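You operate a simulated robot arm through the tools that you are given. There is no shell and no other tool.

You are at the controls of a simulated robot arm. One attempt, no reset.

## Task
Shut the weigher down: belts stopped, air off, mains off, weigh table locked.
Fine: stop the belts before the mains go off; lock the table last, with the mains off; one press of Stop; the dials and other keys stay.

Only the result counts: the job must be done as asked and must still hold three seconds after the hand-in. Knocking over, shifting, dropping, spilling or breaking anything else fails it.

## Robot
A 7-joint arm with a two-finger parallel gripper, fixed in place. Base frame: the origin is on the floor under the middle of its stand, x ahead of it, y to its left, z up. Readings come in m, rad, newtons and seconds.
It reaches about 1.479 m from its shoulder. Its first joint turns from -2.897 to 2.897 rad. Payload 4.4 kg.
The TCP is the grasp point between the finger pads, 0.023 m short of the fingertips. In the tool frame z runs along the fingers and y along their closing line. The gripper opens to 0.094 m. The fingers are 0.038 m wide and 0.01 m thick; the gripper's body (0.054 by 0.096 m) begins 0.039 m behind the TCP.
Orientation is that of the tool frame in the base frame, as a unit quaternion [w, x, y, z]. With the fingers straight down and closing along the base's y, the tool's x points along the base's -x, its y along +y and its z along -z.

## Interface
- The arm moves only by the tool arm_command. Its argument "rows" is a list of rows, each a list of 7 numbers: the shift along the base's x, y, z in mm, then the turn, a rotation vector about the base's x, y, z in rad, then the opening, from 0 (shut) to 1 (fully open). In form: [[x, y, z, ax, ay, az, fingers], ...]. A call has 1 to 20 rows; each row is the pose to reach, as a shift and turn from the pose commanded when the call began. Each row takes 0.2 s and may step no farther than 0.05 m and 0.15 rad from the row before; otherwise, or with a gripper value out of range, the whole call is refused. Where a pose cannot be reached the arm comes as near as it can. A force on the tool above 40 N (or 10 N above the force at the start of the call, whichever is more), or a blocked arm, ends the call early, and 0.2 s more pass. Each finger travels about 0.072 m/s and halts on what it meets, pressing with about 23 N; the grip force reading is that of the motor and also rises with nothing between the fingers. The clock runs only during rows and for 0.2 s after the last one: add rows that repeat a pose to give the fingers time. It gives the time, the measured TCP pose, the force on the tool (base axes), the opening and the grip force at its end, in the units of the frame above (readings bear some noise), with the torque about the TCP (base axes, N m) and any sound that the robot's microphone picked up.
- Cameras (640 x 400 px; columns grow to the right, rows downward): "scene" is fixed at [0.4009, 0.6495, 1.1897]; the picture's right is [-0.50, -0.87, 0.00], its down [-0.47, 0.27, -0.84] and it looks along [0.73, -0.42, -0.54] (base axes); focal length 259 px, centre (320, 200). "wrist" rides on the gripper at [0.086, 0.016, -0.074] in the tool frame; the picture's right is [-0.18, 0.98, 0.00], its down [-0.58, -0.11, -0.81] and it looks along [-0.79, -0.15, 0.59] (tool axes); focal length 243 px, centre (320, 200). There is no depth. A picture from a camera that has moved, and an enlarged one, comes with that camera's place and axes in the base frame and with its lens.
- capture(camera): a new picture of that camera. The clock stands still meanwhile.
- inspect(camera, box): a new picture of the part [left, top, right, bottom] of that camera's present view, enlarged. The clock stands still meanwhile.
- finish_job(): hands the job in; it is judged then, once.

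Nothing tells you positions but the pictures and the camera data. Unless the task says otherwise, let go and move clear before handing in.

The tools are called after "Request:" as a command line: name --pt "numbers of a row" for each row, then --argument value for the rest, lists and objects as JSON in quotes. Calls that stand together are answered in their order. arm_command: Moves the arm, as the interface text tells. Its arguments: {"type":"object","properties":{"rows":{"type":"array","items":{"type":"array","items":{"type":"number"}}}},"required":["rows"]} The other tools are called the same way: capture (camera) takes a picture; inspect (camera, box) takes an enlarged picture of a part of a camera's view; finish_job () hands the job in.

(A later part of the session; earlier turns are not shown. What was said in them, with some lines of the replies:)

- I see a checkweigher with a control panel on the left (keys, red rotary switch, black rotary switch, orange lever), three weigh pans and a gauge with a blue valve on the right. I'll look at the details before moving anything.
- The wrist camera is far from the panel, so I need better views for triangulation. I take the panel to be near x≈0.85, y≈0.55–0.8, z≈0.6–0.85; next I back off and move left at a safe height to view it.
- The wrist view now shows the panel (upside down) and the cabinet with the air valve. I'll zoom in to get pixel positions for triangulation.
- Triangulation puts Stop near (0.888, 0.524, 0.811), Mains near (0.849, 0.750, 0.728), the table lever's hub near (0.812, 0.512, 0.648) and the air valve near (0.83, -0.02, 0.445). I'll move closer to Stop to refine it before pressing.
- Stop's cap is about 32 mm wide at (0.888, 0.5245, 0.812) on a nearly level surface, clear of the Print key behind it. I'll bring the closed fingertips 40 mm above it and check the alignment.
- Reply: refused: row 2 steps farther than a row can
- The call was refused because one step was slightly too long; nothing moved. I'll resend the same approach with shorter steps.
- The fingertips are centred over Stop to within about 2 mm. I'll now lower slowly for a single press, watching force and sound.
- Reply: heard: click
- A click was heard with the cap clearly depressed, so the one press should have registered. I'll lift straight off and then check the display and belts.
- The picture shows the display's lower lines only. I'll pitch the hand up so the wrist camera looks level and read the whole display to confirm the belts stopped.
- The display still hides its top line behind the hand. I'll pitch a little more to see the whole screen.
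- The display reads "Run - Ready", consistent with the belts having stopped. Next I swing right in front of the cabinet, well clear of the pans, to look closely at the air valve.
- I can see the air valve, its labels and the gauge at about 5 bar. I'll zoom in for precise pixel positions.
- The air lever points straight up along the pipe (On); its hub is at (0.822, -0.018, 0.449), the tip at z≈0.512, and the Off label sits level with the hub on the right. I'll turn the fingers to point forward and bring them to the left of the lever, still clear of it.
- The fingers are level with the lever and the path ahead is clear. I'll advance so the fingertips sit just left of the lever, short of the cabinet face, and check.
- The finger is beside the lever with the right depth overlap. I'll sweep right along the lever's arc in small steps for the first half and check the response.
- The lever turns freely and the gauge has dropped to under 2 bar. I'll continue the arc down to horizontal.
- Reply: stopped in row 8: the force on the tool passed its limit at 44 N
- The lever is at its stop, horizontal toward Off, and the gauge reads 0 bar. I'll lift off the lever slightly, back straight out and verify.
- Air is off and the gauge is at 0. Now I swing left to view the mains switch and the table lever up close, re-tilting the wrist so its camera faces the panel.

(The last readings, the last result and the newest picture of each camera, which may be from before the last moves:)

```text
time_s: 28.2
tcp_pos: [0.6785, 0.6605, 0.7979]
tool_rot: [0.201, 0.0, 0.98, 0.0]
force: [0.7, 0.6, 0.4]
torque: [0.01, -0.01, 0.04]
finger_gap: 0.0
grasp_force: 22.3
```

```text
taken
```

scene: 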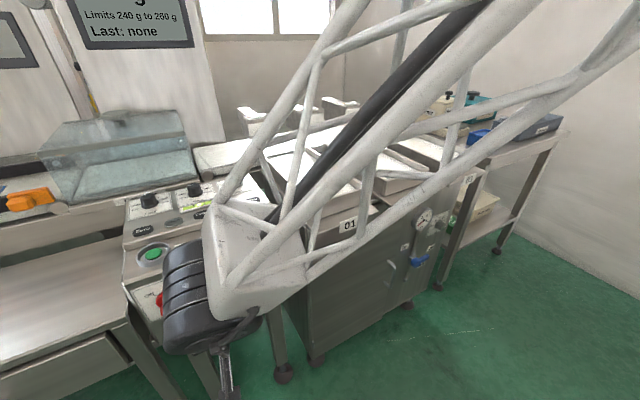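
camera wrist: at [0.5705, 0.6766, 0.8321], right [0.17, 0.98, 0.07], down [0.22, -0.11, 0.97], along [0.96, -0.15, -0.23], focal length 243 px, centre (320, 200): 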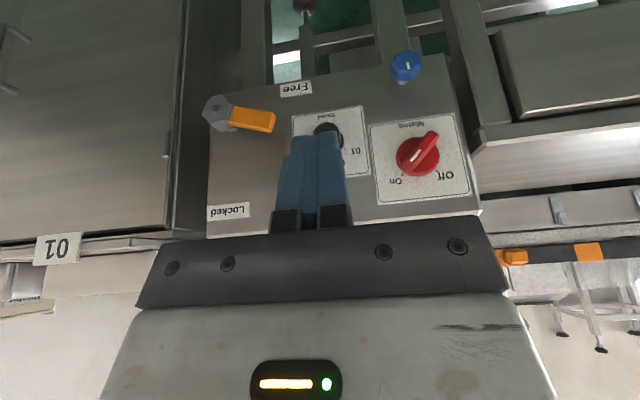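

The mains switch and the locking lever are both visible; the forearm blocks the scene camera but stays in front of the machine. I'll zoom in on both controls.

Request:
inspect --camera "wrist" --box '[360, 100, 488, 215]'

Request:
inspect --camera "wrist" --box '[180, 70, 340, 230]'

```text
3.48 times, centred on (424, 158) of wrist
camera zoom: at [0.5705, 0.6766, 0.8321], right [0.17, 0.98, 0.07], down [0.22, -0.11, 0.97], along [0.96, -0.15, -0.23], focal length 844 px, centre (-42, 348)
```

zoom: 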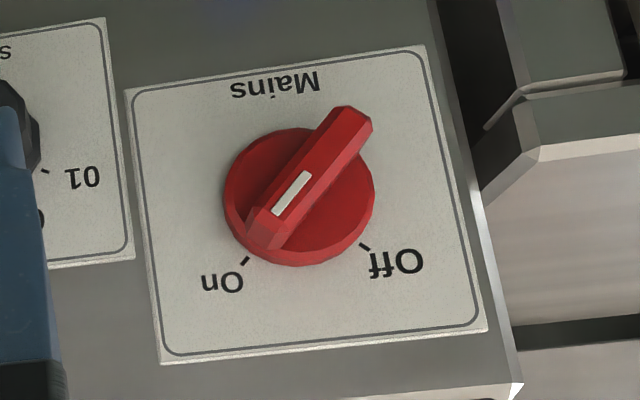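

```text
2.50 times, centred on (260, 150) of wrist
camera zoom: at [0.5705, 0.6766, 0.8321], right [0.17, 0.98, 0.07], down [0.22, -0.11, 0.97], along [0.96, -0.15, -0.23], focal length 606 px, centre (470, 325)
```

zoom: 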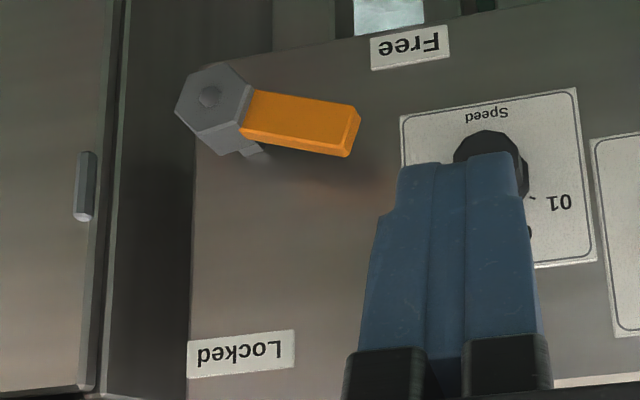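

The mains handle's grip bar lies on the 45° diagonal pointing to On, with its axis at about y=0.7505, z=0.7285 and the bar's front near x=0.826. I'll point the fingers forward in front of it with the gripper half open, then roll 45° so the fingers straddle the bar.

Request:
arm_command --pt "1 11 -9 0 -0.1455 0 0" --pt "2 22 -18 0 -0.291 0 0" --pt "3 33 -26 0 -0.4365 0 0.1" --pt "4 45 -35 0 -0.582 0 0.2" --pt "5 56 -44 0 -0.7275 0 0.3" --pt "6 67 -52 0 -0.873 0 0.4" --pt "8 78 -61 0 -1.0185 0 0.5" --pt "10 89 -70 0 -1.164 0 0.5" --pt "10 89 -70 0 -1.164 0 0.5"

Request:
arm_command --pt "0 0 0 0.131 0 0 0.5" --pt "0 0 0 0.262 0 0 0.5" --pt "0 0 0 0.393 0 0 0.5" --pt "0 0 0 0.524 0 0 0.5" --pt "0 0 0 0.655 0 0 0.5" --pt "0 0 0 0.785 0 0 0.5" --pt "0 0 0 0.785 0 0 0.5"

Request:
capture --camera "wrist"

Request:
capture --camera "scene"

```text
time_s: 30.2
tcp_pos: [0.6888, 0.7495, 0.7285]
tool_rot: [0.708, 0.0, 0.706, 0.0]
force: [-0.2, -0.7, -0.1]
torque: [0.0, 0.02, -0.02]
finger_gap: 0.0471
grasp_force: 0.1
```

```text
time_s: 31.8
tcp_pos: [0.6906, 0.7508, 0.7278]
tool_rot: [0.653, 0.271, 0.653, 0.27]
force: [0.5, 0.0, -0.3]
torque: [0.03, 0.0, -0.02]
finger_gap: 0.0472
grasp_force: 0.0
```

```text
taken
camera wrist: at [0.6155, 0.8229, 0.6778], right [0.0, 0.56, 0.83], down [-0.81, -0.49, 0.33], along [0.59, -0.67, 0.46], focal length 243 px, centre (320, 200)
```

wrist: 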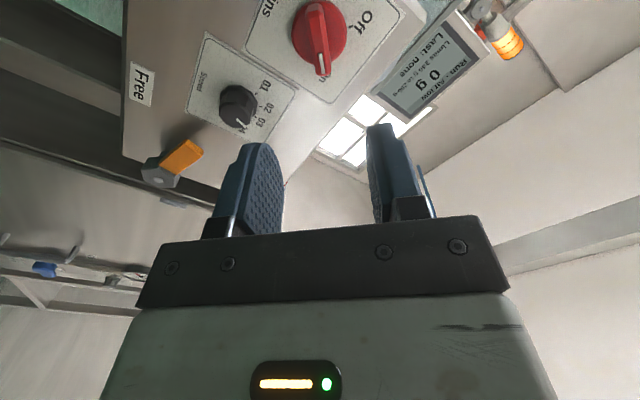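

```text
taken
```

scene: 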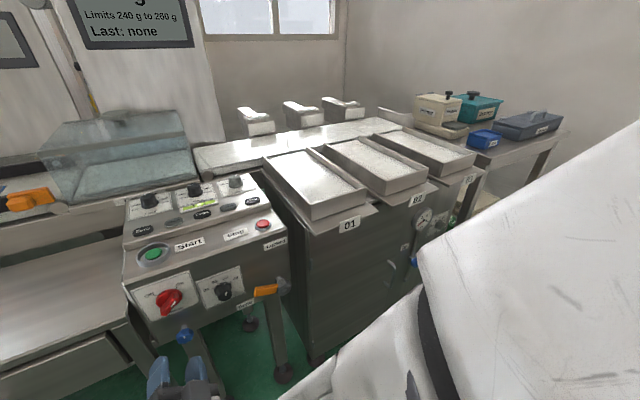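

The fingers are aligned with the handle bar, and the display and beacon are also in view. I'll zoom in to read them and check centring.

Request:
inspect --camera "wrist" --box '[360, 0, 560, 125]'

Request:
inspect --camera "wrist" --box '[210, 0, 450, 150]'

Request:
inspect --camera "scene" --box '[110, 240, 270, 400]'

```text
3.20 times, centred on (460, 62) of wrist
camera zoom: at [0.6155, 0.8229, 0.6778], right [0.0, 0.56, 0.83], down [-0.81, -0.49, 0.33], along [0.59, -0.67, 0.46], focal length 776 px, centre (-128, 640)
```

zoom: 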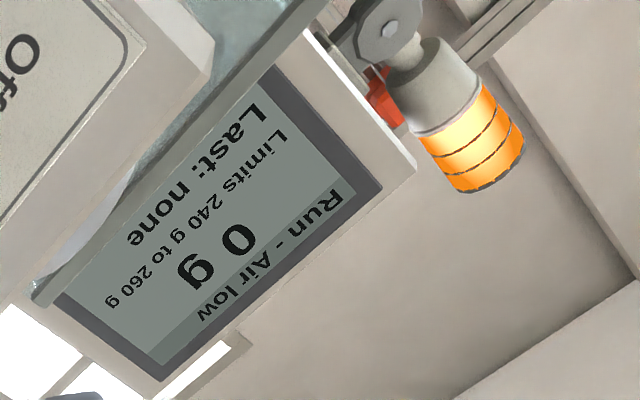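

```text
2.67 times, centred on (330, 75) of wrist
camera zoom: at [0.6155, 0.8229, 0.6778], right [0.0, 0.56, 0.83], down [-0.81, -0.49, 0.33], along [0.59, -0.67, 0.46], focal length 647 px, centre (293, 533)
```

zoom: 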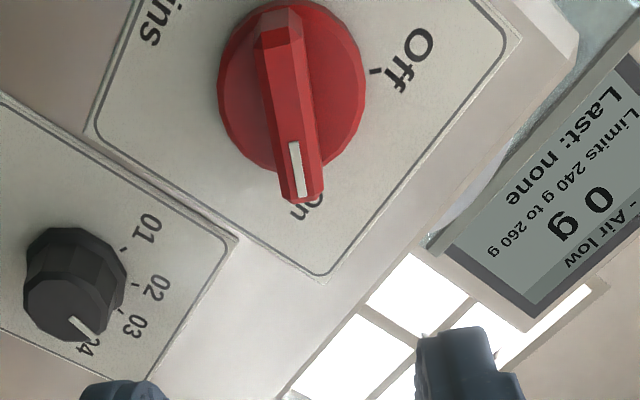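

```text
2.50 times, centred on (190, 320) of scene
camera zoom: at [0.4009, 0.6495, 1.1897], right [-0.5, -0.87, 0.0], down [-0.47, 0.27, -0.84], along [0.73, -0.42, -0.54], focal length 648 px, centre (645, -100)
```

zoom: 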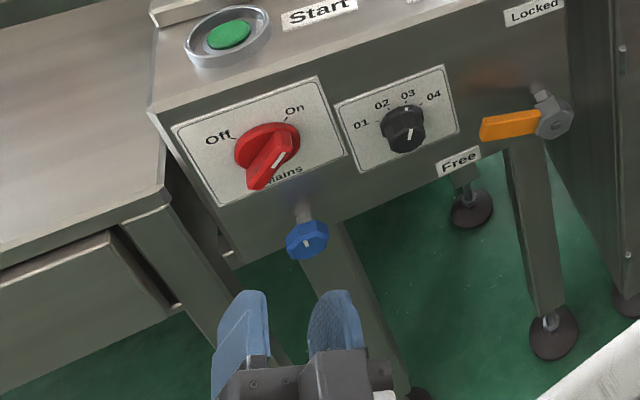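

The display now says "Run - Air low", confirming the air is off. I'll advance part-way toward the handle and re-measure its axis at close range before gripping.

Request:
arm_command --pt "30 0 0 0 0 0 0.5" --pt "60 0 0 0 0 0 0.5" --pt "88 0 0 0 0 0 0.5" --pt "88 0 0 0 0 0 0.5"

Request:
capture --camera "wrist"

Request:
inspect --camera "scene" --box '[110, 240, 270, 400]'

```text
time_s: 32.8
tcp_pos: [0.7773, 0.7513, 0.7274]
tool_rot: [0.653, 0.27, 0.653, 0.271]
force: [0.3, -0.6, 0.0]
torque: [0.03, -0.01, 0.01]
finger_gap: 0.047
grasp_force: 0.2
```

```text
taken
camera wrist: at [0.7029, 0.8228, 0.678], right [0.0, 0.57, 0.82], down [-0.81, -0.49, 0.33], along [0.59, -0.67, 0.46], focal length 243 px, centre (320, 200)
```

wrist: 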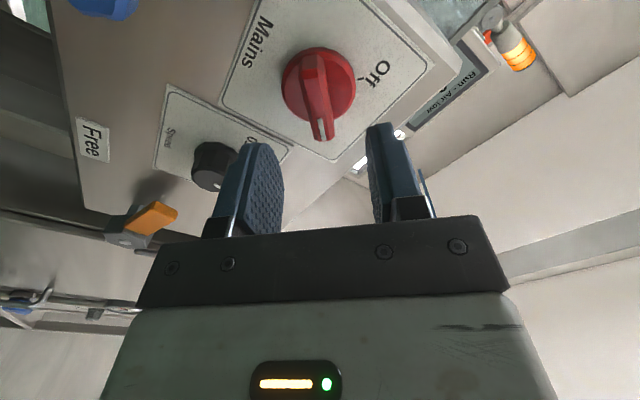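

```text
2.50 times, centred on (190, 320) of scene
camera zoom: at [0.4009, 0.6495, 1.1897], right [-0.5, -0.87, 0.0], down [-0.47, 0.27, -0.84], along [0.73, -0.42, -0.54], focal length 648 px, centre (645, -100)
```

zoom: 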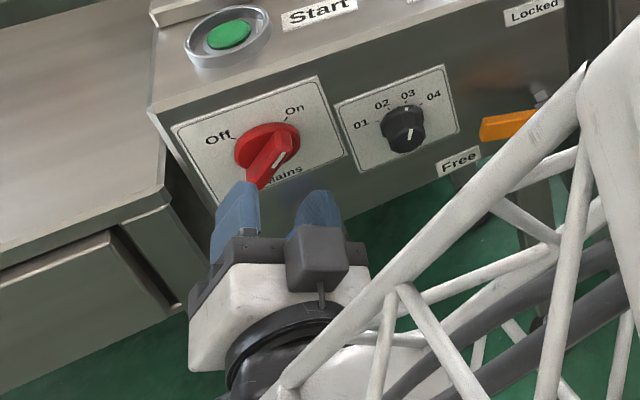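

The hand is lined up about 25 mm short of the handle bar. I'll zoom in for a close measurement of bar and disc.

Request:
inspect --camera "wrist" --box '[220, 30, 428, 160]'

Request:
inspect --camera "scene" --box '[140, 260, 220, 320]'

```text
3.08 times, centred on (324, 95) of wrist
camera zoom: at [0.7029, 0.8228, 0.678], right [0.0, 0.57, 0.82], down [-0.81, -0.49, 0.33], along [0.59, -0.67, 0.46], focal length 746 px, centre (308, 523)
```

zoom: 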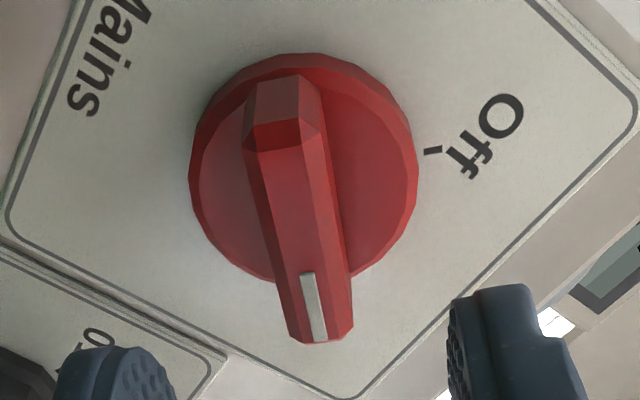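

```text
6.67 times, centred on (180, 290) of scene
camera zoom: at [0.4009, 0.6495, 1.1897], right [-0.5, -0.87, 0.0], down [-0.47, 0.27, -0.84], along [0.73, -0.42, -0.54], focal length 1728 px, centre (1253, -400)
```

zoom: 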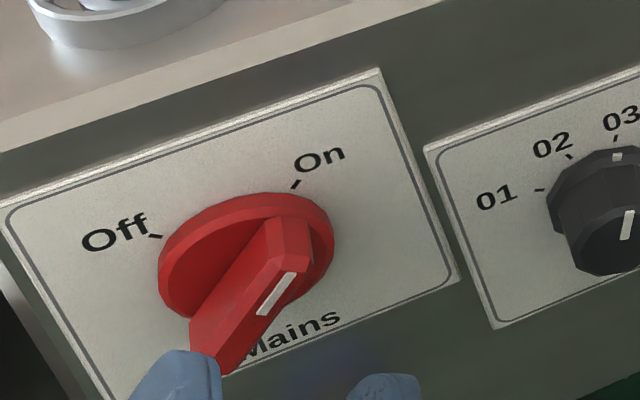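

Combining the views, the switch axis is at about (y 0.753, z 0.7247), the bar's front at x≈0.83 and the disc's front at x≈0.845. I'll correct by a few millimetres, advance so the pads overlap the bar without touching the disc, and then close on it.

Request:
arm_command --pt "10 1 -2 0 0 0 0.5" --pt "22 2 -3 0 0 0 0.5" --pt "32 2 -3 0 0 0 0.5" --pt "39 2 -3 0 0 0 0.5" --pt "39 2 -3 0 0 0 0.5"

Request:
capture --camera "wrist"

Request:
inspect --camera "scene" --box '[130, 250, 240, 340]'

```text
time_s: 34.0
tcp_pos: [0.8166, 0.7517, 0.7247]
tool_rot: [0.653, 0.27, 0.654, 0.27]
force: [0.2, 0.8, 0.3]
torque: [0.04, 0.03, 0.04]
finger_gap: 0.0471
grasp_force: 0.0
```

```text
taken
camera wrist: at [0.7425, 0.8236, 0.6746], right [0.0, 0.57, 0.82], down [-0.81, -0.49, 0.33], along [0.59, -0.67, 0.46], focal length 243 px, centre (320, 200)
```

wrist: 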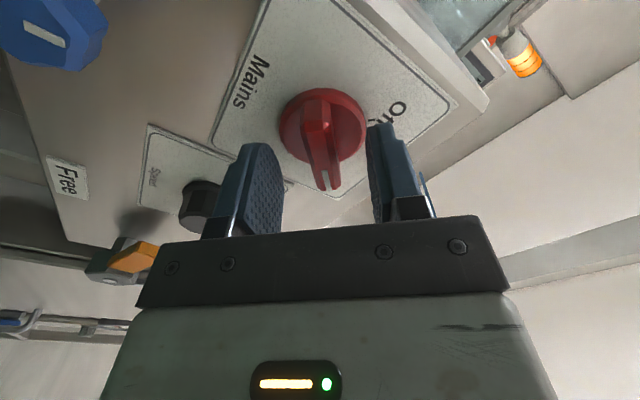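

```text
4.44 times, centred on (185, 295) of scene
camera zoom: at [0.4009, 0.6495, 1.1897], right [-0.5, -0.87, 0.0], down [-0.47, 0.27, -0.84], along [0.73, -0.42, -0.54], focal length 1152 px, centre (920, -222)
```

zoom: 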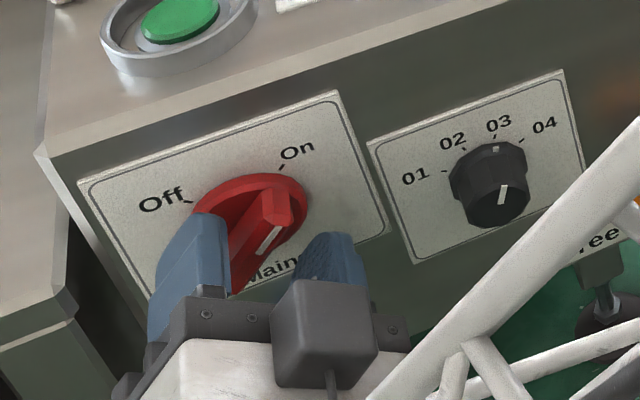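

The bar is centred between the pads. Closing on it now.

Request:
arm_command --pt "0 0 0 0 0 0 0.3" --pt "0 0 0 0 0 0 0.15" --pt "0 0 0 0 0 0 0" --pt "0 0 0 0 0 0 0"

Request:
capture --camera "wrist"

```text
time_s: 35.0
tcp_pos: [0.8168, 0.7523, 0.7263]
tool_rot: [0.654, 0.271, 0.653, 0.27]
force: [4.1, 16.5, 6.7]
torque: [-0.03, 0.06, 0.36]
finger_gap: 0.0139
grasp_force: 44.8
```

```text
taken
camera wrist: at [0.7423, 0.8246, 0.6758], right [0.0, 0.56, 0.83], down [-0.81, -0.49, 0.33], along [0.59, -0.67, 0.46], focal length 243 px, centre (320, 200)
```

wrist: 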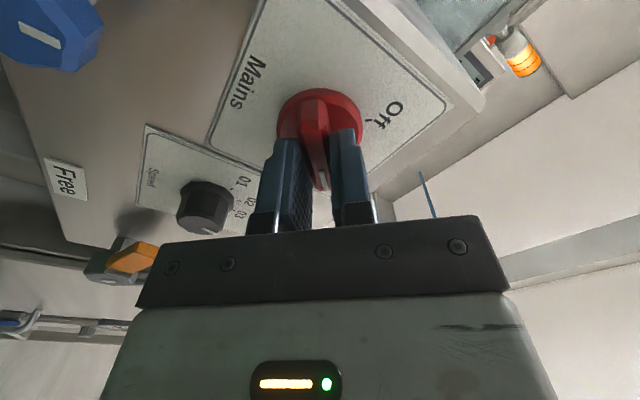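

The grip holds the bar (14 mm wide) with a small side load, so I'll shift 1 mm toward the bar and begin turning the switch from On toward Off, half-way first.

Request:
arm_command --pt "0 1 1 0 0 0 0" --pt "0 1 1 -0.12 0 0 0" --pt "0 1 1 -0.24 0 0 0" --pt "0 1 1 -0.36 0 0 0" --pt "0 1 1 -0.48 0 0 0" --pt "0 1 1 -0.6 0 0 0" --pt "0 1 1 -0.72 0 0 0"

Request:
capture --camera "wrist"

```text
time_s: 36.6
tcp_pos: [0.8171, 0.7536, 0.7254]
tool_rot: [0.707, 0.022, 0.706, 0.021]
force: [-15.0, -2.1, 19.7]
torque: [-0.02, -0.15, -0.07]
finger_gap: 0.014
grasp_force: 44.8
```

```text
taken
camera wrist: at [0.7424, 0.7742, 0.6404], right [0.0, 0.97, 0.25], down [-0.81, -0.15, 0.57], along [0.59, -0.2, 0.78], focal length 243 px, centre (320, 200)
```

wrist: 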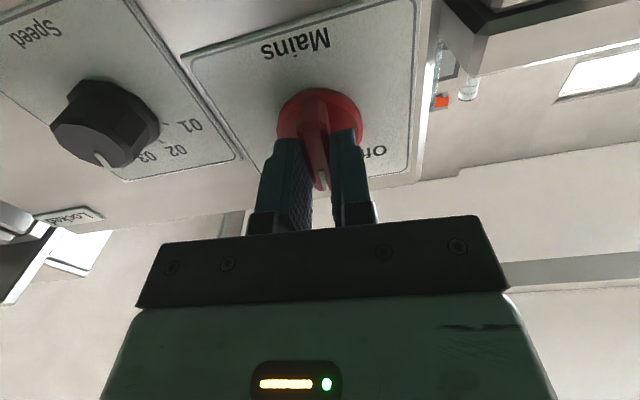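

The handle has followed the hand and the beacon has gone dark. I'll continue the turn to Off.

Request:
arm_command --pt "-1 0 1 -0.1 0 0 0" --pt "-1 0 1 -0.22 0 0 0" --pt "-1 0 1 -0.34 0 0 0" --pt "-1 0 1 -0.46 0 0 0" --pt "-1 0 1 -0.58 0 0 0" --pt "-1 0 1 -0.7 0 0 0" --pt "-1 0 1 -0.8 0 0 0" --pt "-1 0 1 -0.87 0 0 0"

Request:
capture --camera "wrist"

Request:
capture --camera "scene"

```text
time_s: 37.3
tcp_pos: [0.8159, 0.7538, 0.7263]
tool_rot: [0.705, -0.049, 0.706, -0.048]
force: [9.5, 7.0, -4.7]
torque: [0.03, 0.23, 0.12]
finger_gap: 0.0139
grasp_force: 45.0
stopped in row 3: the force on the tool passed its limit at 41 N (the readings are from after the stop); the commanded pose is now the measured one
```

```text
taken
camera wrist: at [0.7421, 0.7567, 0.638], right [0.0, 1.0, 0.05], down [-0.81, -0.03, 0.59], along [0.59, -0.04, 0.81], focal length 243 px, centre (320, 200)
```

wrist: 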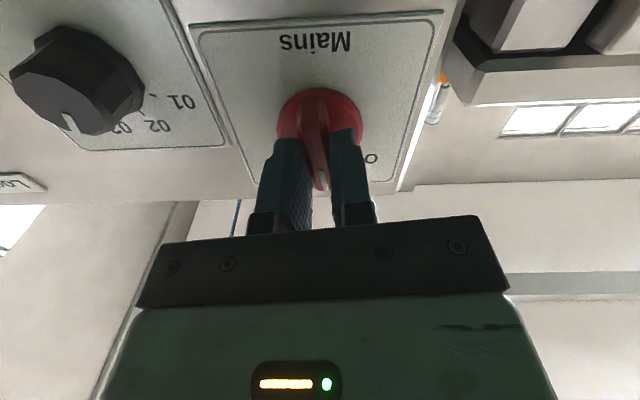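

```text
taken
```

scene: 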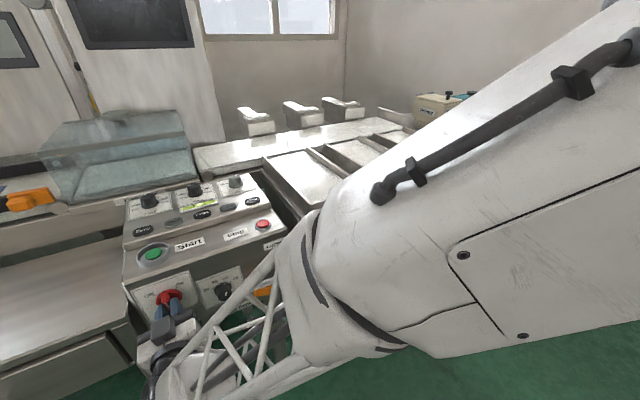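

The display has gone dark (mains is off electrically), with the handle a bit past vertical; the call stopped on a 41 N side load and reset the reference pose. I'll continue in smaller increments and watch the force.

Request:
arm_command --pt "0 0 0 -0.08 0 0 0" --pt "0 0 0 -0.16 0 0 0" --pt "0 0 0 -0.24 0 0 0"

```text
time_s: 38.1
tcp_pos: [0.8172, 0.7531, 0.7253]
tool_rot: [0.695, -0.13, 0.696, -0.129]
force: [14.4, 11.9, -10.5]
torque: [-0.02, -0.01, 0.27]
finger_gap: 0.0138
grasp_force: 45.2
stopped in row 3: the force on the tool passed its limit at 42 N (the readings are from after the stop); the commanded pose is now the measured one
```

The switch keeps turning but a firm grip off the exact axis builds side load. I'll loosen the fingers a few millimetres so they act like a wrench around the bar and finish the last ~25°.

Request:
arm_command --pt "0 0 0 0 0 0 0.19" --pt "0 0 0 0 0 0 0.19" --pt "0 0 0 -0.1 0 0 0.19" --pt "0 0 0 -0.2 0 0 0.19" --pt "0 0 0 -0.3 0 0 0.19" --pt "0 0 0 -0.4 0 0 0.19"

Request:
capture --camera "wrist"

Request:
inspect --camera "scene" --box '[120, 260, 230, 350]'

```text
time_s: 39.5
tcp_pos: [0.8179, 0.7534, 0.7261]
tool_rot: [0.655, -0.266, 0.655, -0.265]
force: [0.6, 0.6, -0.1]
torque: [0.0, 0.01, 0.0]
finger_gap: 0.018
grasp_force: 0.1
```

```text
taken
camera wrist: at [0.7424, 0.7043, 0.6529], right [0.0, 0.83, -0.55], down [-0.81, 0.33, 0.49], along [0.59, 0.45, 0.67], focal length 243 px, centre (320, 200)
```

wrist: 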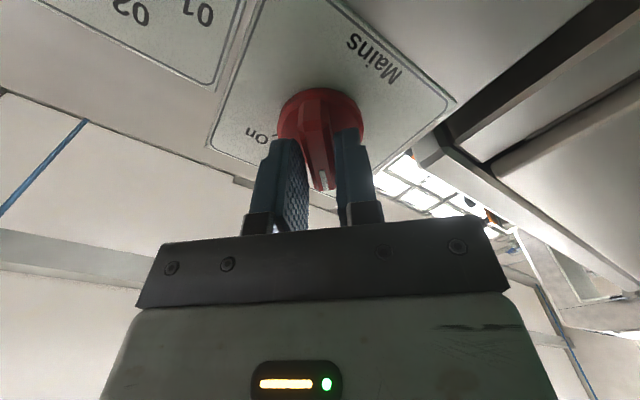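

```text
4.44 times, centred on (175, 305) of scene
camera zoom: at [0.4009, 0.6495, 1.1897], right [-0.5, -0.87, 0.0], down [-0.47, 0.27, -0.84], along [0.73, -0.42, -0.54], focal length 1152 px, centre (964, -267)
```

zoom: 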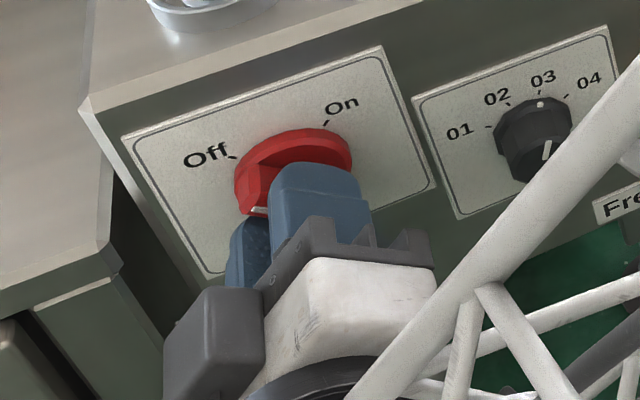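

The handle is near the Off diagonal with no side load now. I'll turn a little further to bring it fully onto its stop.

Request:
arm_command --pt "0 0 0 -0.08 0 0 0.19" --pt "0 0 0 -0.16 0 0 0.19" --pt "0 0 0 -0.22 0 0 0.19"

Request:
inspect --camera "wrist" --box '[210, 20, 450, 210]'

Request:
inspect --camera "scene" --box '[120, 260, 230, 350]'

```text
time_s: 40.3
tcp_pos: [0.817, 0.7538, 0.7254]
tool_rot: [0.622, -0.336, 0.622, -0.336]
force: [-2.9, 5.9, -2.7]
torque: [1.79, 0.24, -0.43]
finger_gap: 0.0206
grasp_force: 44.6
```

```text
2.11 times, centred on (330, 115) of wrist
camera zoom: at [0.7417, 0.6896, 0.6648], right [0.0, 0.69, -0.72], down [-0.81, 0.43, 0.41], along [0.59, 0.58, 0.56], focal length 511 px, centre (299, 379)
```

zoom: 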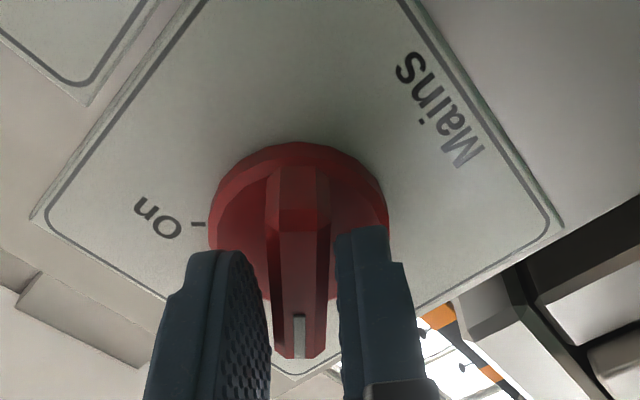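

```text
4.44 times, centred on (175, 305) of scene
camera zoom: at [0.4009, 0.6495, 1.1897], right [-0.5, -0.87, 0.0], down [-0.47, 0.27, -0.84], along [0.73, -0.42, -0.54], focal length 1152 px, centre (964, -267)
```

zoom: 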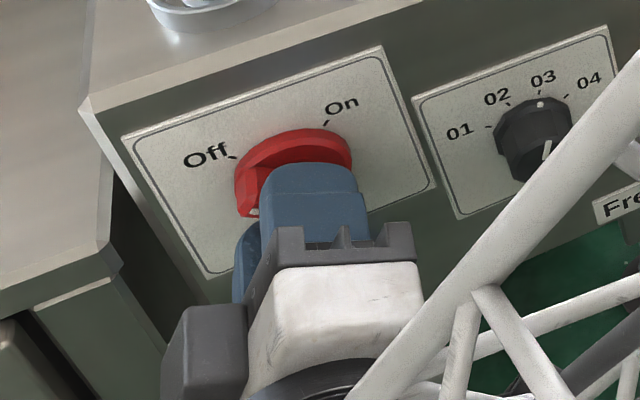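

The 1.8 N·m torque with the fingers levering open shows the handle is against its Off stop. I'll ease back to the bar's angle, open the fingers and withdraw straight out.

Request:
arm_command --pt "0 0 0 0.1 0 0 0.22" --pt "0 0 0 0.2 0 0 0.26" --pt "0 0 0 0.2 0 0 0.4" --pt "0 0 0 0.2 0 0 0.5" --pt "-25 0 0 0.2 0 0 0.5" --pt "-60 0 0 0.2 0 0 0.5" --pt "-105 0 0 0.2 0 0 0.5" --pt "-105 0 0 0.2 0 0 0.5"

Request:
capture --camera "wrist"

Request:
inspect --camera "scene" --box '[110, 240, 290, 360]'

```text
time_s: 42.1
tcp_pos: [0.7114, 0.753, 0.7241]
tool_rot: [0.653, -0.272, 0.653, -0.272]
force: [-0.9, -0.7, -0.1]
torque: [0.0, 0.03, -0.01]
finger_gap: 0.0471
grasp_force: 0.1
```

```text
taken
camera wrist: at [0.6366, 0.7017, 0.6516], right [0.0, 0.82, -0.57], down [-0.81, 0.34, 0.49], along [0.59, 0.46, 0.66], focal length 243 px, centre (320, 200)
```

wrist: 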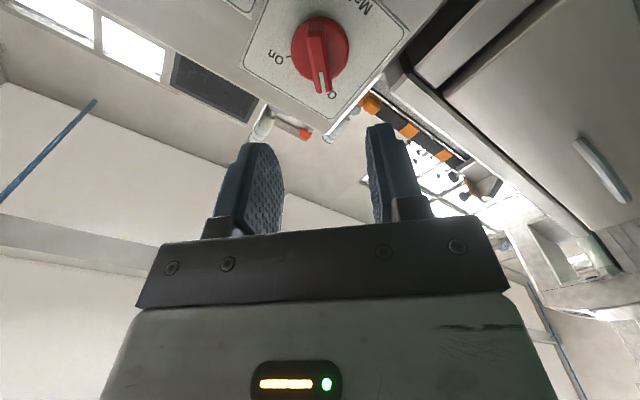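

```text
3.33 times, centred on (200, 300) of scene
camera zoom: at [0.4009, 0.6495, 1.1897], right [-0.5, -0.87, 0.0], down [-0.47, 0.27, -0.84], along [0.73, -0.42, -0.54], focal length 864 px, centre (720, -133)
```

zoom: 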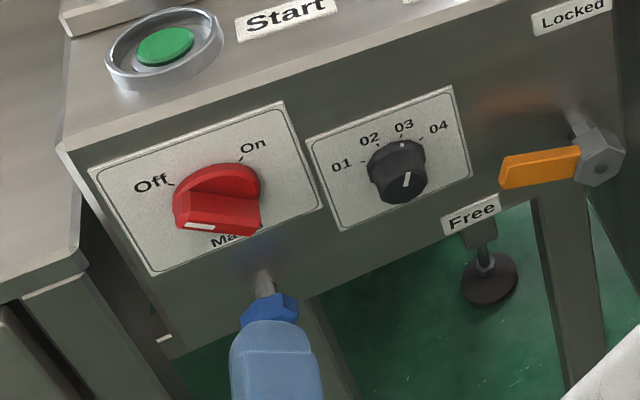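

Mains now points to Off, and the display and beacon are dark. Next I roll the hand level, close the fingers and move in front of and below the orange table lever, staying clear of it.

Request:
arm_command --pt "-8 0 0 0.11 0 0 0.4" --pt "-12 -30 -5 0.22 0 0 0.2" --pt "-12 -65 -20 0.34 0 0 0" --pt "-12 -100 -40 0.45 0 0 0" --pt "-12 -135 -65 0.56 0 0 0" --pt "-12 -165 -90 0.68 0 0 0" --pt "-12 -179 -119 0.79 0 0 0" --pt "-12 -179 -119 0.79 0 0 0"

Request:
capture --camera "wrist"

Request:
capture --camera "scene"

```text
time_s: 43.9
tcp_pos: [0.6986, 0.5771, 0.6062]
tool_rot: [0.707, 0.001, 0.707, 0.001]
force: [-0.1, 0.7, 0.1]
torque: [0.04, 0.0, 0.0]
finger_gap: 0.0
grasp_force: 23.2
```

```text
taken
camera wrist: at [0.6245, 0.592, 0.5198], right [0.0, 0.98, 0.19], down [-0.81, -0.11, 0.58], along [0.59, -0.15, 0.79], focal length 243 px, centre (320, 200)
```

wrist: 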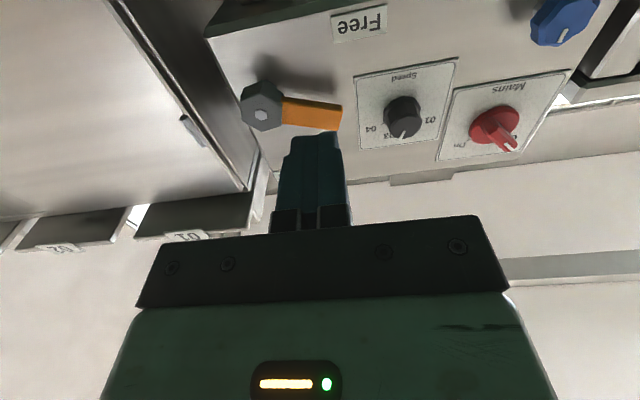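

```text
taken
```

scene: 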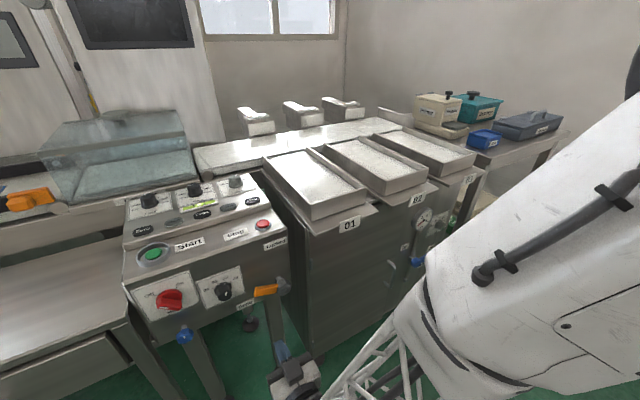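

Everything is unobstructed and the lever is in view. I'll zoom in to measure the lever precisely from here.

Request:
inspect --camera "wrist" --box '[220, 0, 420, 150]'

Request:
inspect --camera "scene" --box '[220, 230, 320, 320]'

Request:
inspect --camera "scene" --box '[230, 270, 340, 400]'

```text
2.67 times, centred on (320, 75) of wrist
camera zoom: at [0.6245, 0.592, 0.5198], right [0.0, 0.98, 0.19], down [-0.81, -0.11, 0.58], along [0.59, -0.15, 0.79], focal length 647 px, centre (320, 533)
```

zoom: 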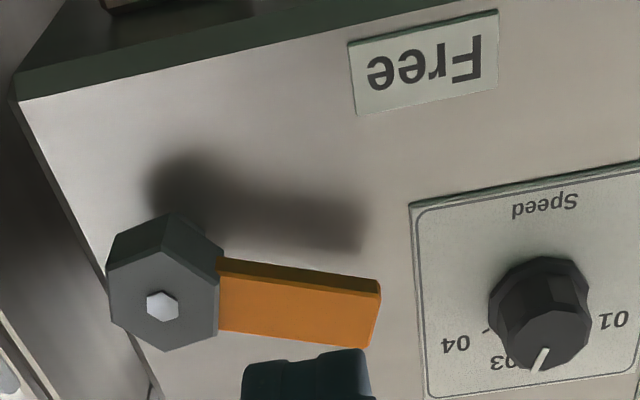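

```text
4.44 times, centred on (270, 275) of scene
camera zoom: at [0.4009, 0.6495, 1.1897], right [-0.5, -0.87, 0.0], down [-0.47, 0.27, -0.84], along [0.73, -0.42, -0.54], focal length 1152 px, centre (542, -133)
```

zoom: 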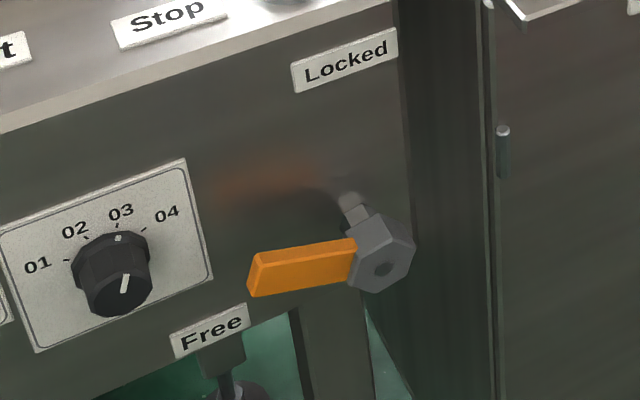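

```text
3.08 times, centred on (285, 335) of scene
camera zoom: at [0.4009, 0.6495, 1.1897], right [-0.5, -0.87, 0.0], down [-0.47, 0.27, -0.84], along [0.73, -0.42, -0.54], focal length 798 px, centre (428, -215)
```

zoom: 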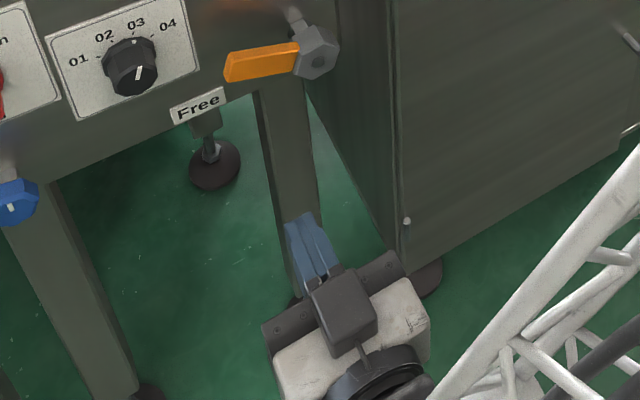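

The lever's hub is at (0.817, 0.515, 0.640), its tip near (0.8255, 0.584, 0.665), about 20° above horizontal. I'll advance the closed fingers under the lever's outer part, keeping 25 mm below it and clear of the Speed dial.

Request:
arm_command --pt "40 0 0 0 0 0 0" --pt "80 0 0 0 0 0 0" --pt "105 0 0 0 0 0 0" --pt "120 0 0 0 0 0 0" --pt "120 0 10 0 0 0 0" --pt "120 0 10 0 0 0 0"

Request:
capture --camera "wrist"

Request:
inspect --camera "scene" --box '[220, 230, 340, 330]'

```text
time_s: 45.3
tcp_pos: [0.8204, 0.5742, 0.6171]
tool_rot: [0.707, -0.001, 0.707, 0.001]
force: [-0.4, 0.7, 0.3]
torque: [0.03, -0.01, 0.03]
finger_gap: 0.0001
grasp_force: 23.2
```

```text
taken
camera wrist: at [0.7453, 0.5899, 0.5309], right [0.0, 0.98, 0.18], down [-0.81, -0.11, 0.58], along [0.59, -0.15, 0.79], focal length 243 px, centre (320, 200)
```

wrist: 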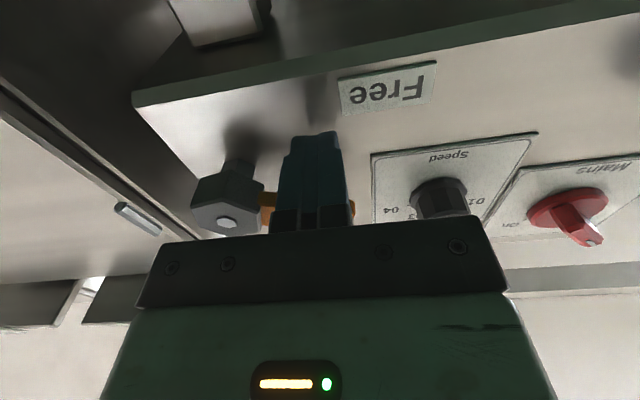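

```text
4.00 times, centred on (280, 280) of scene
camera zoom: at [0.4009, 0.6495, 1.1897], right [-0.5, -0.87, 0.0], down [-0.47, 0.27, -0.84], along [0.73, -0.42, -0.54], focal length 1037 px, centre (480, -120)
```

zoom: 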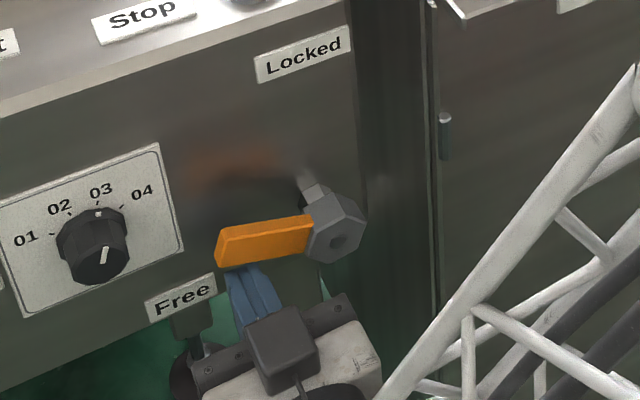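

The fingertips are right beneath the lever's outer half. I'll push up along its arc, first to about 55°, and check.

Request:
arm_command --pt "0 2 7 0 0 0 0" --pt "0 3 13 0 0 0 0" --pt "0 4 19 0 0 0 0" --pt "0 4 25 0 0 0 0" --pt "0 3 31 0 0 0 0" --pt "0 2 37 0 0 0 0" --pt "0 0 43 0 0 0 0" --pt "0 -3 49 0 0 0 0"

Request:
capture --camera "wrist"

Request:
inspect --camera "scene" --box '[220, 220, 340, 320]'

```text
time_s: 47.1
tcp_pos: [0.8196, 0.5705, 0.6648]
tool_rot: [0.707, 0.0, 0.707, 0.002]
force: [-0.7, 0.3, -0.2]
torque: [0.0, -0.02, 0.03]
finger_gap: 0.0
grasp_force: 23.1
```

```text
taken
camera wrist: at [0.7441, 0.5866, 0.5803], right [0.0, 0.98, 0.18], down [-0.81, -0.11, 0.58], along [0.59, -0.15, 0.79], focal length 243 px, centre (320, 200)
```

wrist: 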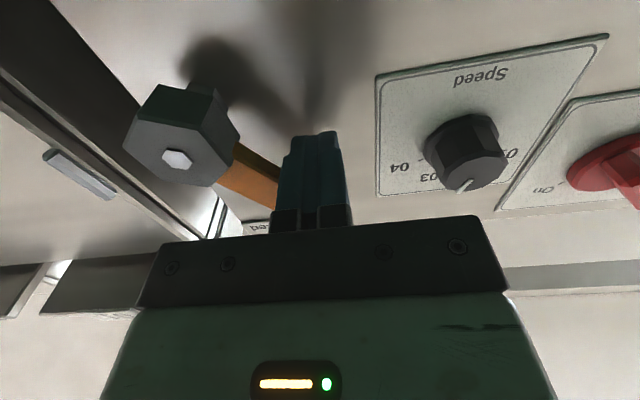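

```text
4.00 times, centred on (280, 270) of scene
camera zoom: at [0.4009, 0.6495, 1.1897], right [-0.5, -0.87, 0.0], down [-0.47, 0.27, -0.84], along [0.73, -0.42, -0.54], focal length 1037 px, centre (480, -80)
```

zoom: 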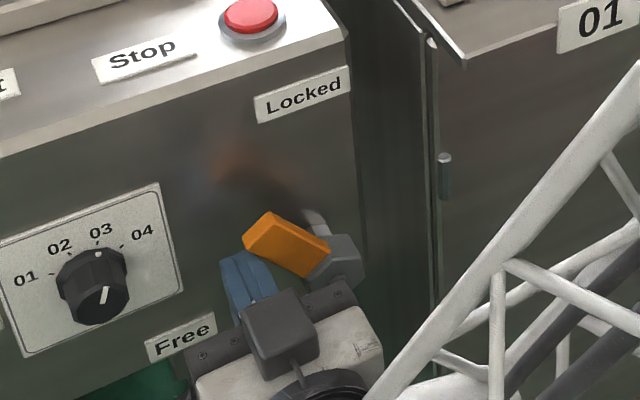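

The lever rotates smoothly with the finger. I'll continue the arc to vertical, toward the Locked label.

Request:
arm_command --pt "0 -2 4 0 0 0 0" --pt "0 -5 8 0 0 0 0" --pt "0 -9 13 0 0 0 0" --pt "0 -13 17 0 0 0 0" --pt "0 -18 21 0 0 0 0" --pt "0 -24 25 0 0 0 0" --pt "0 -30 27 0 0 0 0" --pt "0 -36 29 0 0 0 0" --pt "0 -40 30 0 0 0 0"

Request:
capture --camera "wrist"

Request:
inspect --camera "scene" --box '[220, 220, 340, 320]'

```text
time_s: 49.0
tcp_pos: [0.8192, 0.5357, 0.6937]
tool_rot: [0.707, -0.001, 0.708, 0.002]
force: [8.0, 14.5, -7.8]
torque: [-0.05, 0.09, 0.19]
finger_gap: 0.0003
grasp_force: 23.5
stopped in row 9: the force on the tool passed its limit at 51 N (the readings are from after the stop); the commanded pose is now the measured one
```

```text
taken
camera wrist: at [0.7444, 0.5517, 0.6086], right [-0.01, 0.98, 0.18], down [-0.8, -0.11, 0.58], along [0.59, -0.14, 0.79], focal length 243 px, centre (320, 200)
```

wrist: 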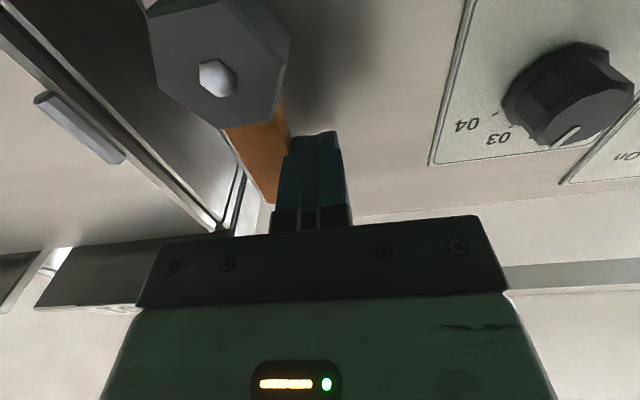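

```text
4.00 times, centred on (280, 270) of scene
camera zoom: at [0.4009, 0.6495, 1.1897], right [-0.5, -0.87, 0.0], down [-0.47, 0.27, -0.84], along [0.73, -0.42, -0.54], focal length 1037 px, centre (480, -80)
```

zoom: 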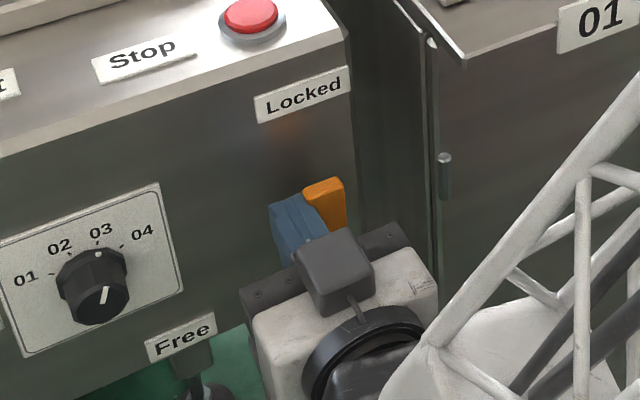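

The lever reached its stop, pointing straight up to Locked. I'll ease off sideways, then withdraw straight back and verify all controls.

Request:
arm_command --pt "0 6 0 0 0 0 0" --pt "0 12 0 0 0 0 0" --pt "-40 12 0 0 0 0 0" --pt "-85 12 0 0 0 0 0" --pt "-130 10 0 0 0 0 0" --pt "-170 0 0 0 0 0 0" --pt "-190 -40 10 0 0 0 0" --pt "-190 -85 20 0 0 0 0" --pt "-190 -130 30 0 0 0 0" --pt "-190 -175 40 0 0 0 0" --pt "-190 -220 50 0 0 0 0" --pt "-190 -265 60 0 0 0 0" --pt "-190 -265 60 0 0 0 0"

Request:
capture --camera "scene"

Request:
inspect --camera "scene" --box '[110, 160, 310, 350]'

Request:
capture --camera "wrist"

```text
time_s: 51.8
tcp_pos: [0.6312, 0.2692, 0.7555]
tool_rot: [0.707, -0.001, 0.708, 0.002]
force: [0.1, 1.0, -0.4]
torque: [-0.03, 0.01, 0.0]
finger_gap: 0.0
grasp_force: 23.3
```

```text
taken
```

scene: 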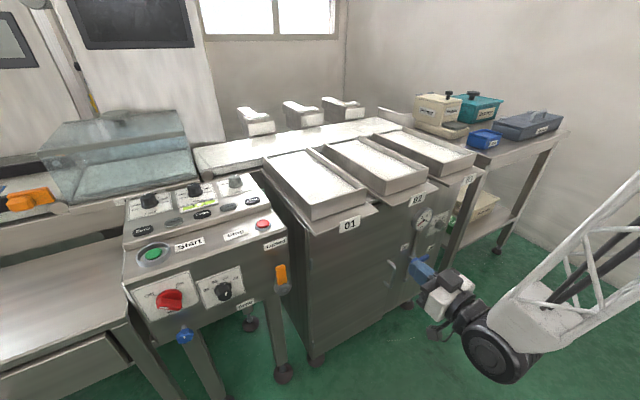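

```text
2.11 times, centred on (210, 255) of scene
camera zoom: at [0.4009, 0.6495, 1.1897], right [-0.5, -0.87, 0.0], down [-0.47, 0.27, -0.84], along [0.73, -0.42, -0.54], focal length 546 px, centre (552, 84)
```

zoom: 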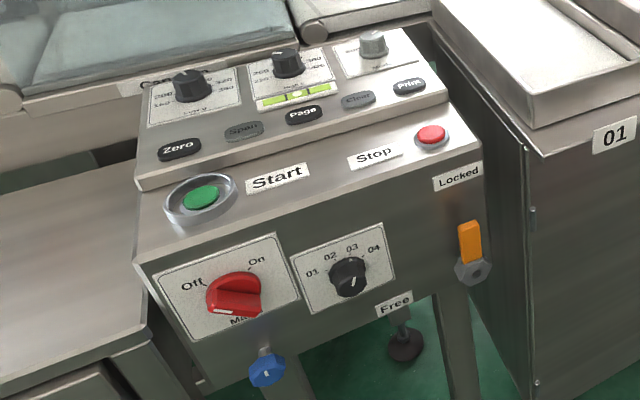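

```text
taken
camera wrist: at [0.5558, 0.2849, 0.669], right [0.0, 0.98, 0.18], down [-0.81, -0.11, 0.58], along [0.59, -0.15, 0.79], focal length 243 px, centre (320, 200)
```

wrist: 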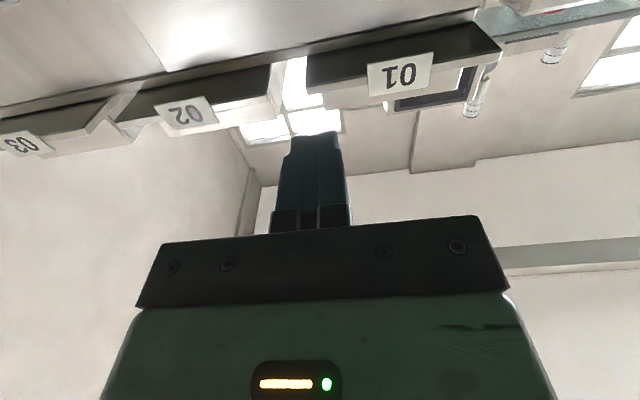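

All panel controls look as intended: lever up at Locked, mains at Off, display dark. I'll zoom in to verify the details and that the dials and air valve are unchanged.

Request:
inspect --camera "scene" --box '[120, 250, 300, 360]'

Request:
inspect --camera "scene" --box '[120, 165, 280, 265]'

Request:
inspect --camera "scene" --box '[370, 170, 500, 290]'

```text
3.56 times, centred on (210, 305) of scene
camera zoom: at [0.4009, 0.6495, 1.1897], right [-0.5, -0.87, 0.0], down [-0.47, 0.27, -0.84], along [0.73, -0.42, -0.54], focal length 922 px, centre (711, -173)
```

zoom: 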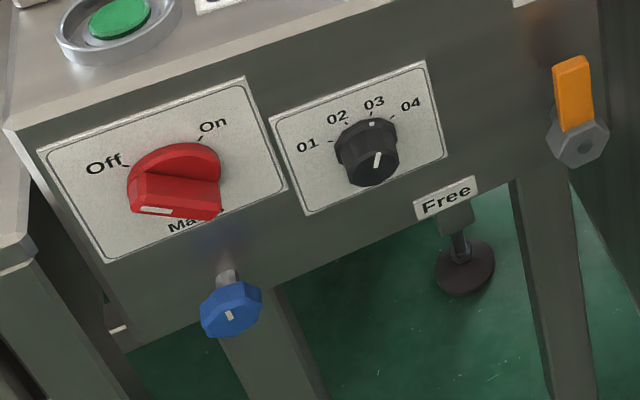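

```text
4.00 times, centred on (200, 215) of scene
camera zoom: at [0.4009, 0.6495, 1.1897], right [-0.5, -0.87, 0.0], down [-0.47, 0.27, -0.84], along [0.73, -0.42, -0.54], focal length 1037 px, centre (800, 140)
```

zoom: 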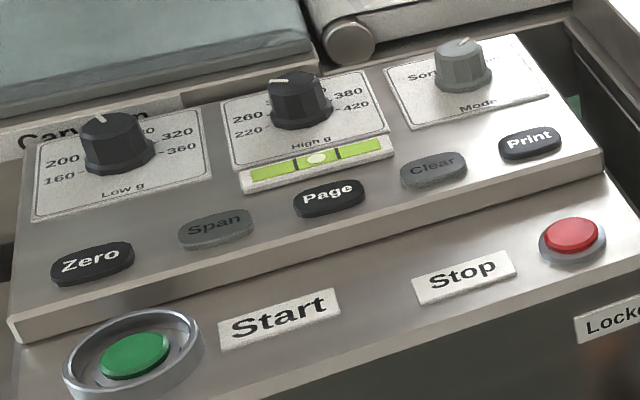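

```text
3.33 times, centred on (435, 230) of scene
camera zoom: at [0.4009, 0.6495, 1.1897], right [-0.5, -0.87, 0.0], down [-0.47, 0.27, -0.84], along [0.73, -0.42, -0.54], focal length 864 px, centre (-63, 100)
```

zoom: 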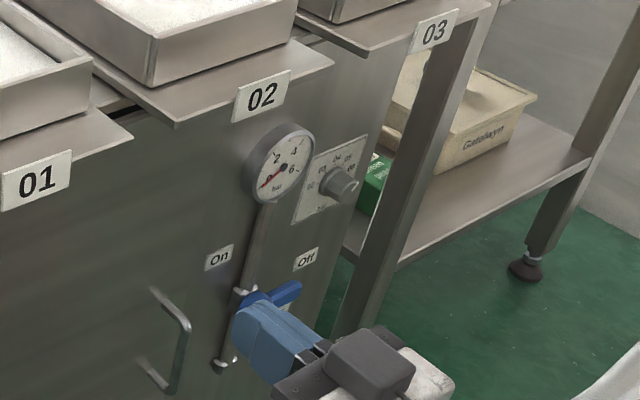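

Everything checks out: one Stop press, the display read "Ready" afterwards, air lever at Off with the gauge at 0, mains at Off with the display dark, and the table lever at Locked, moved last. The dials and other keys look unchanged, and the arm is clear of the machine, so I'm handing in.

Request:
finish_job

```text
The job is handed in.
```

I shut the weigher down in the order you asked and handed the job in. No verdict has come back.

| Step | Result |
|---|---|
| **Belts** | I pressed Stop once and heard a click. The display then read "Run - Ready". I took that as stopped, since I hadn't read that line before pressing and couldn't see the belts move. |
| **Air** | The lever is turned to its Off stop. The gauge fell from about 5 bar to 0, and the display showed "Air low". |
| **Mains** | The switch is turned to its Off stop, after the belts. The display and beacon went dark. |
| **Weigh table** | The lever is up at its Locked stop, done last with the mains off. |

While I was turning the mains switch, the force limit stopped the arm twice. I loosened the grip and finished the turn.

In the last pictures the dials and other keys looked unchanged. Nothing was knocked or shifted, and the arm was clear of the machine when I handed in.
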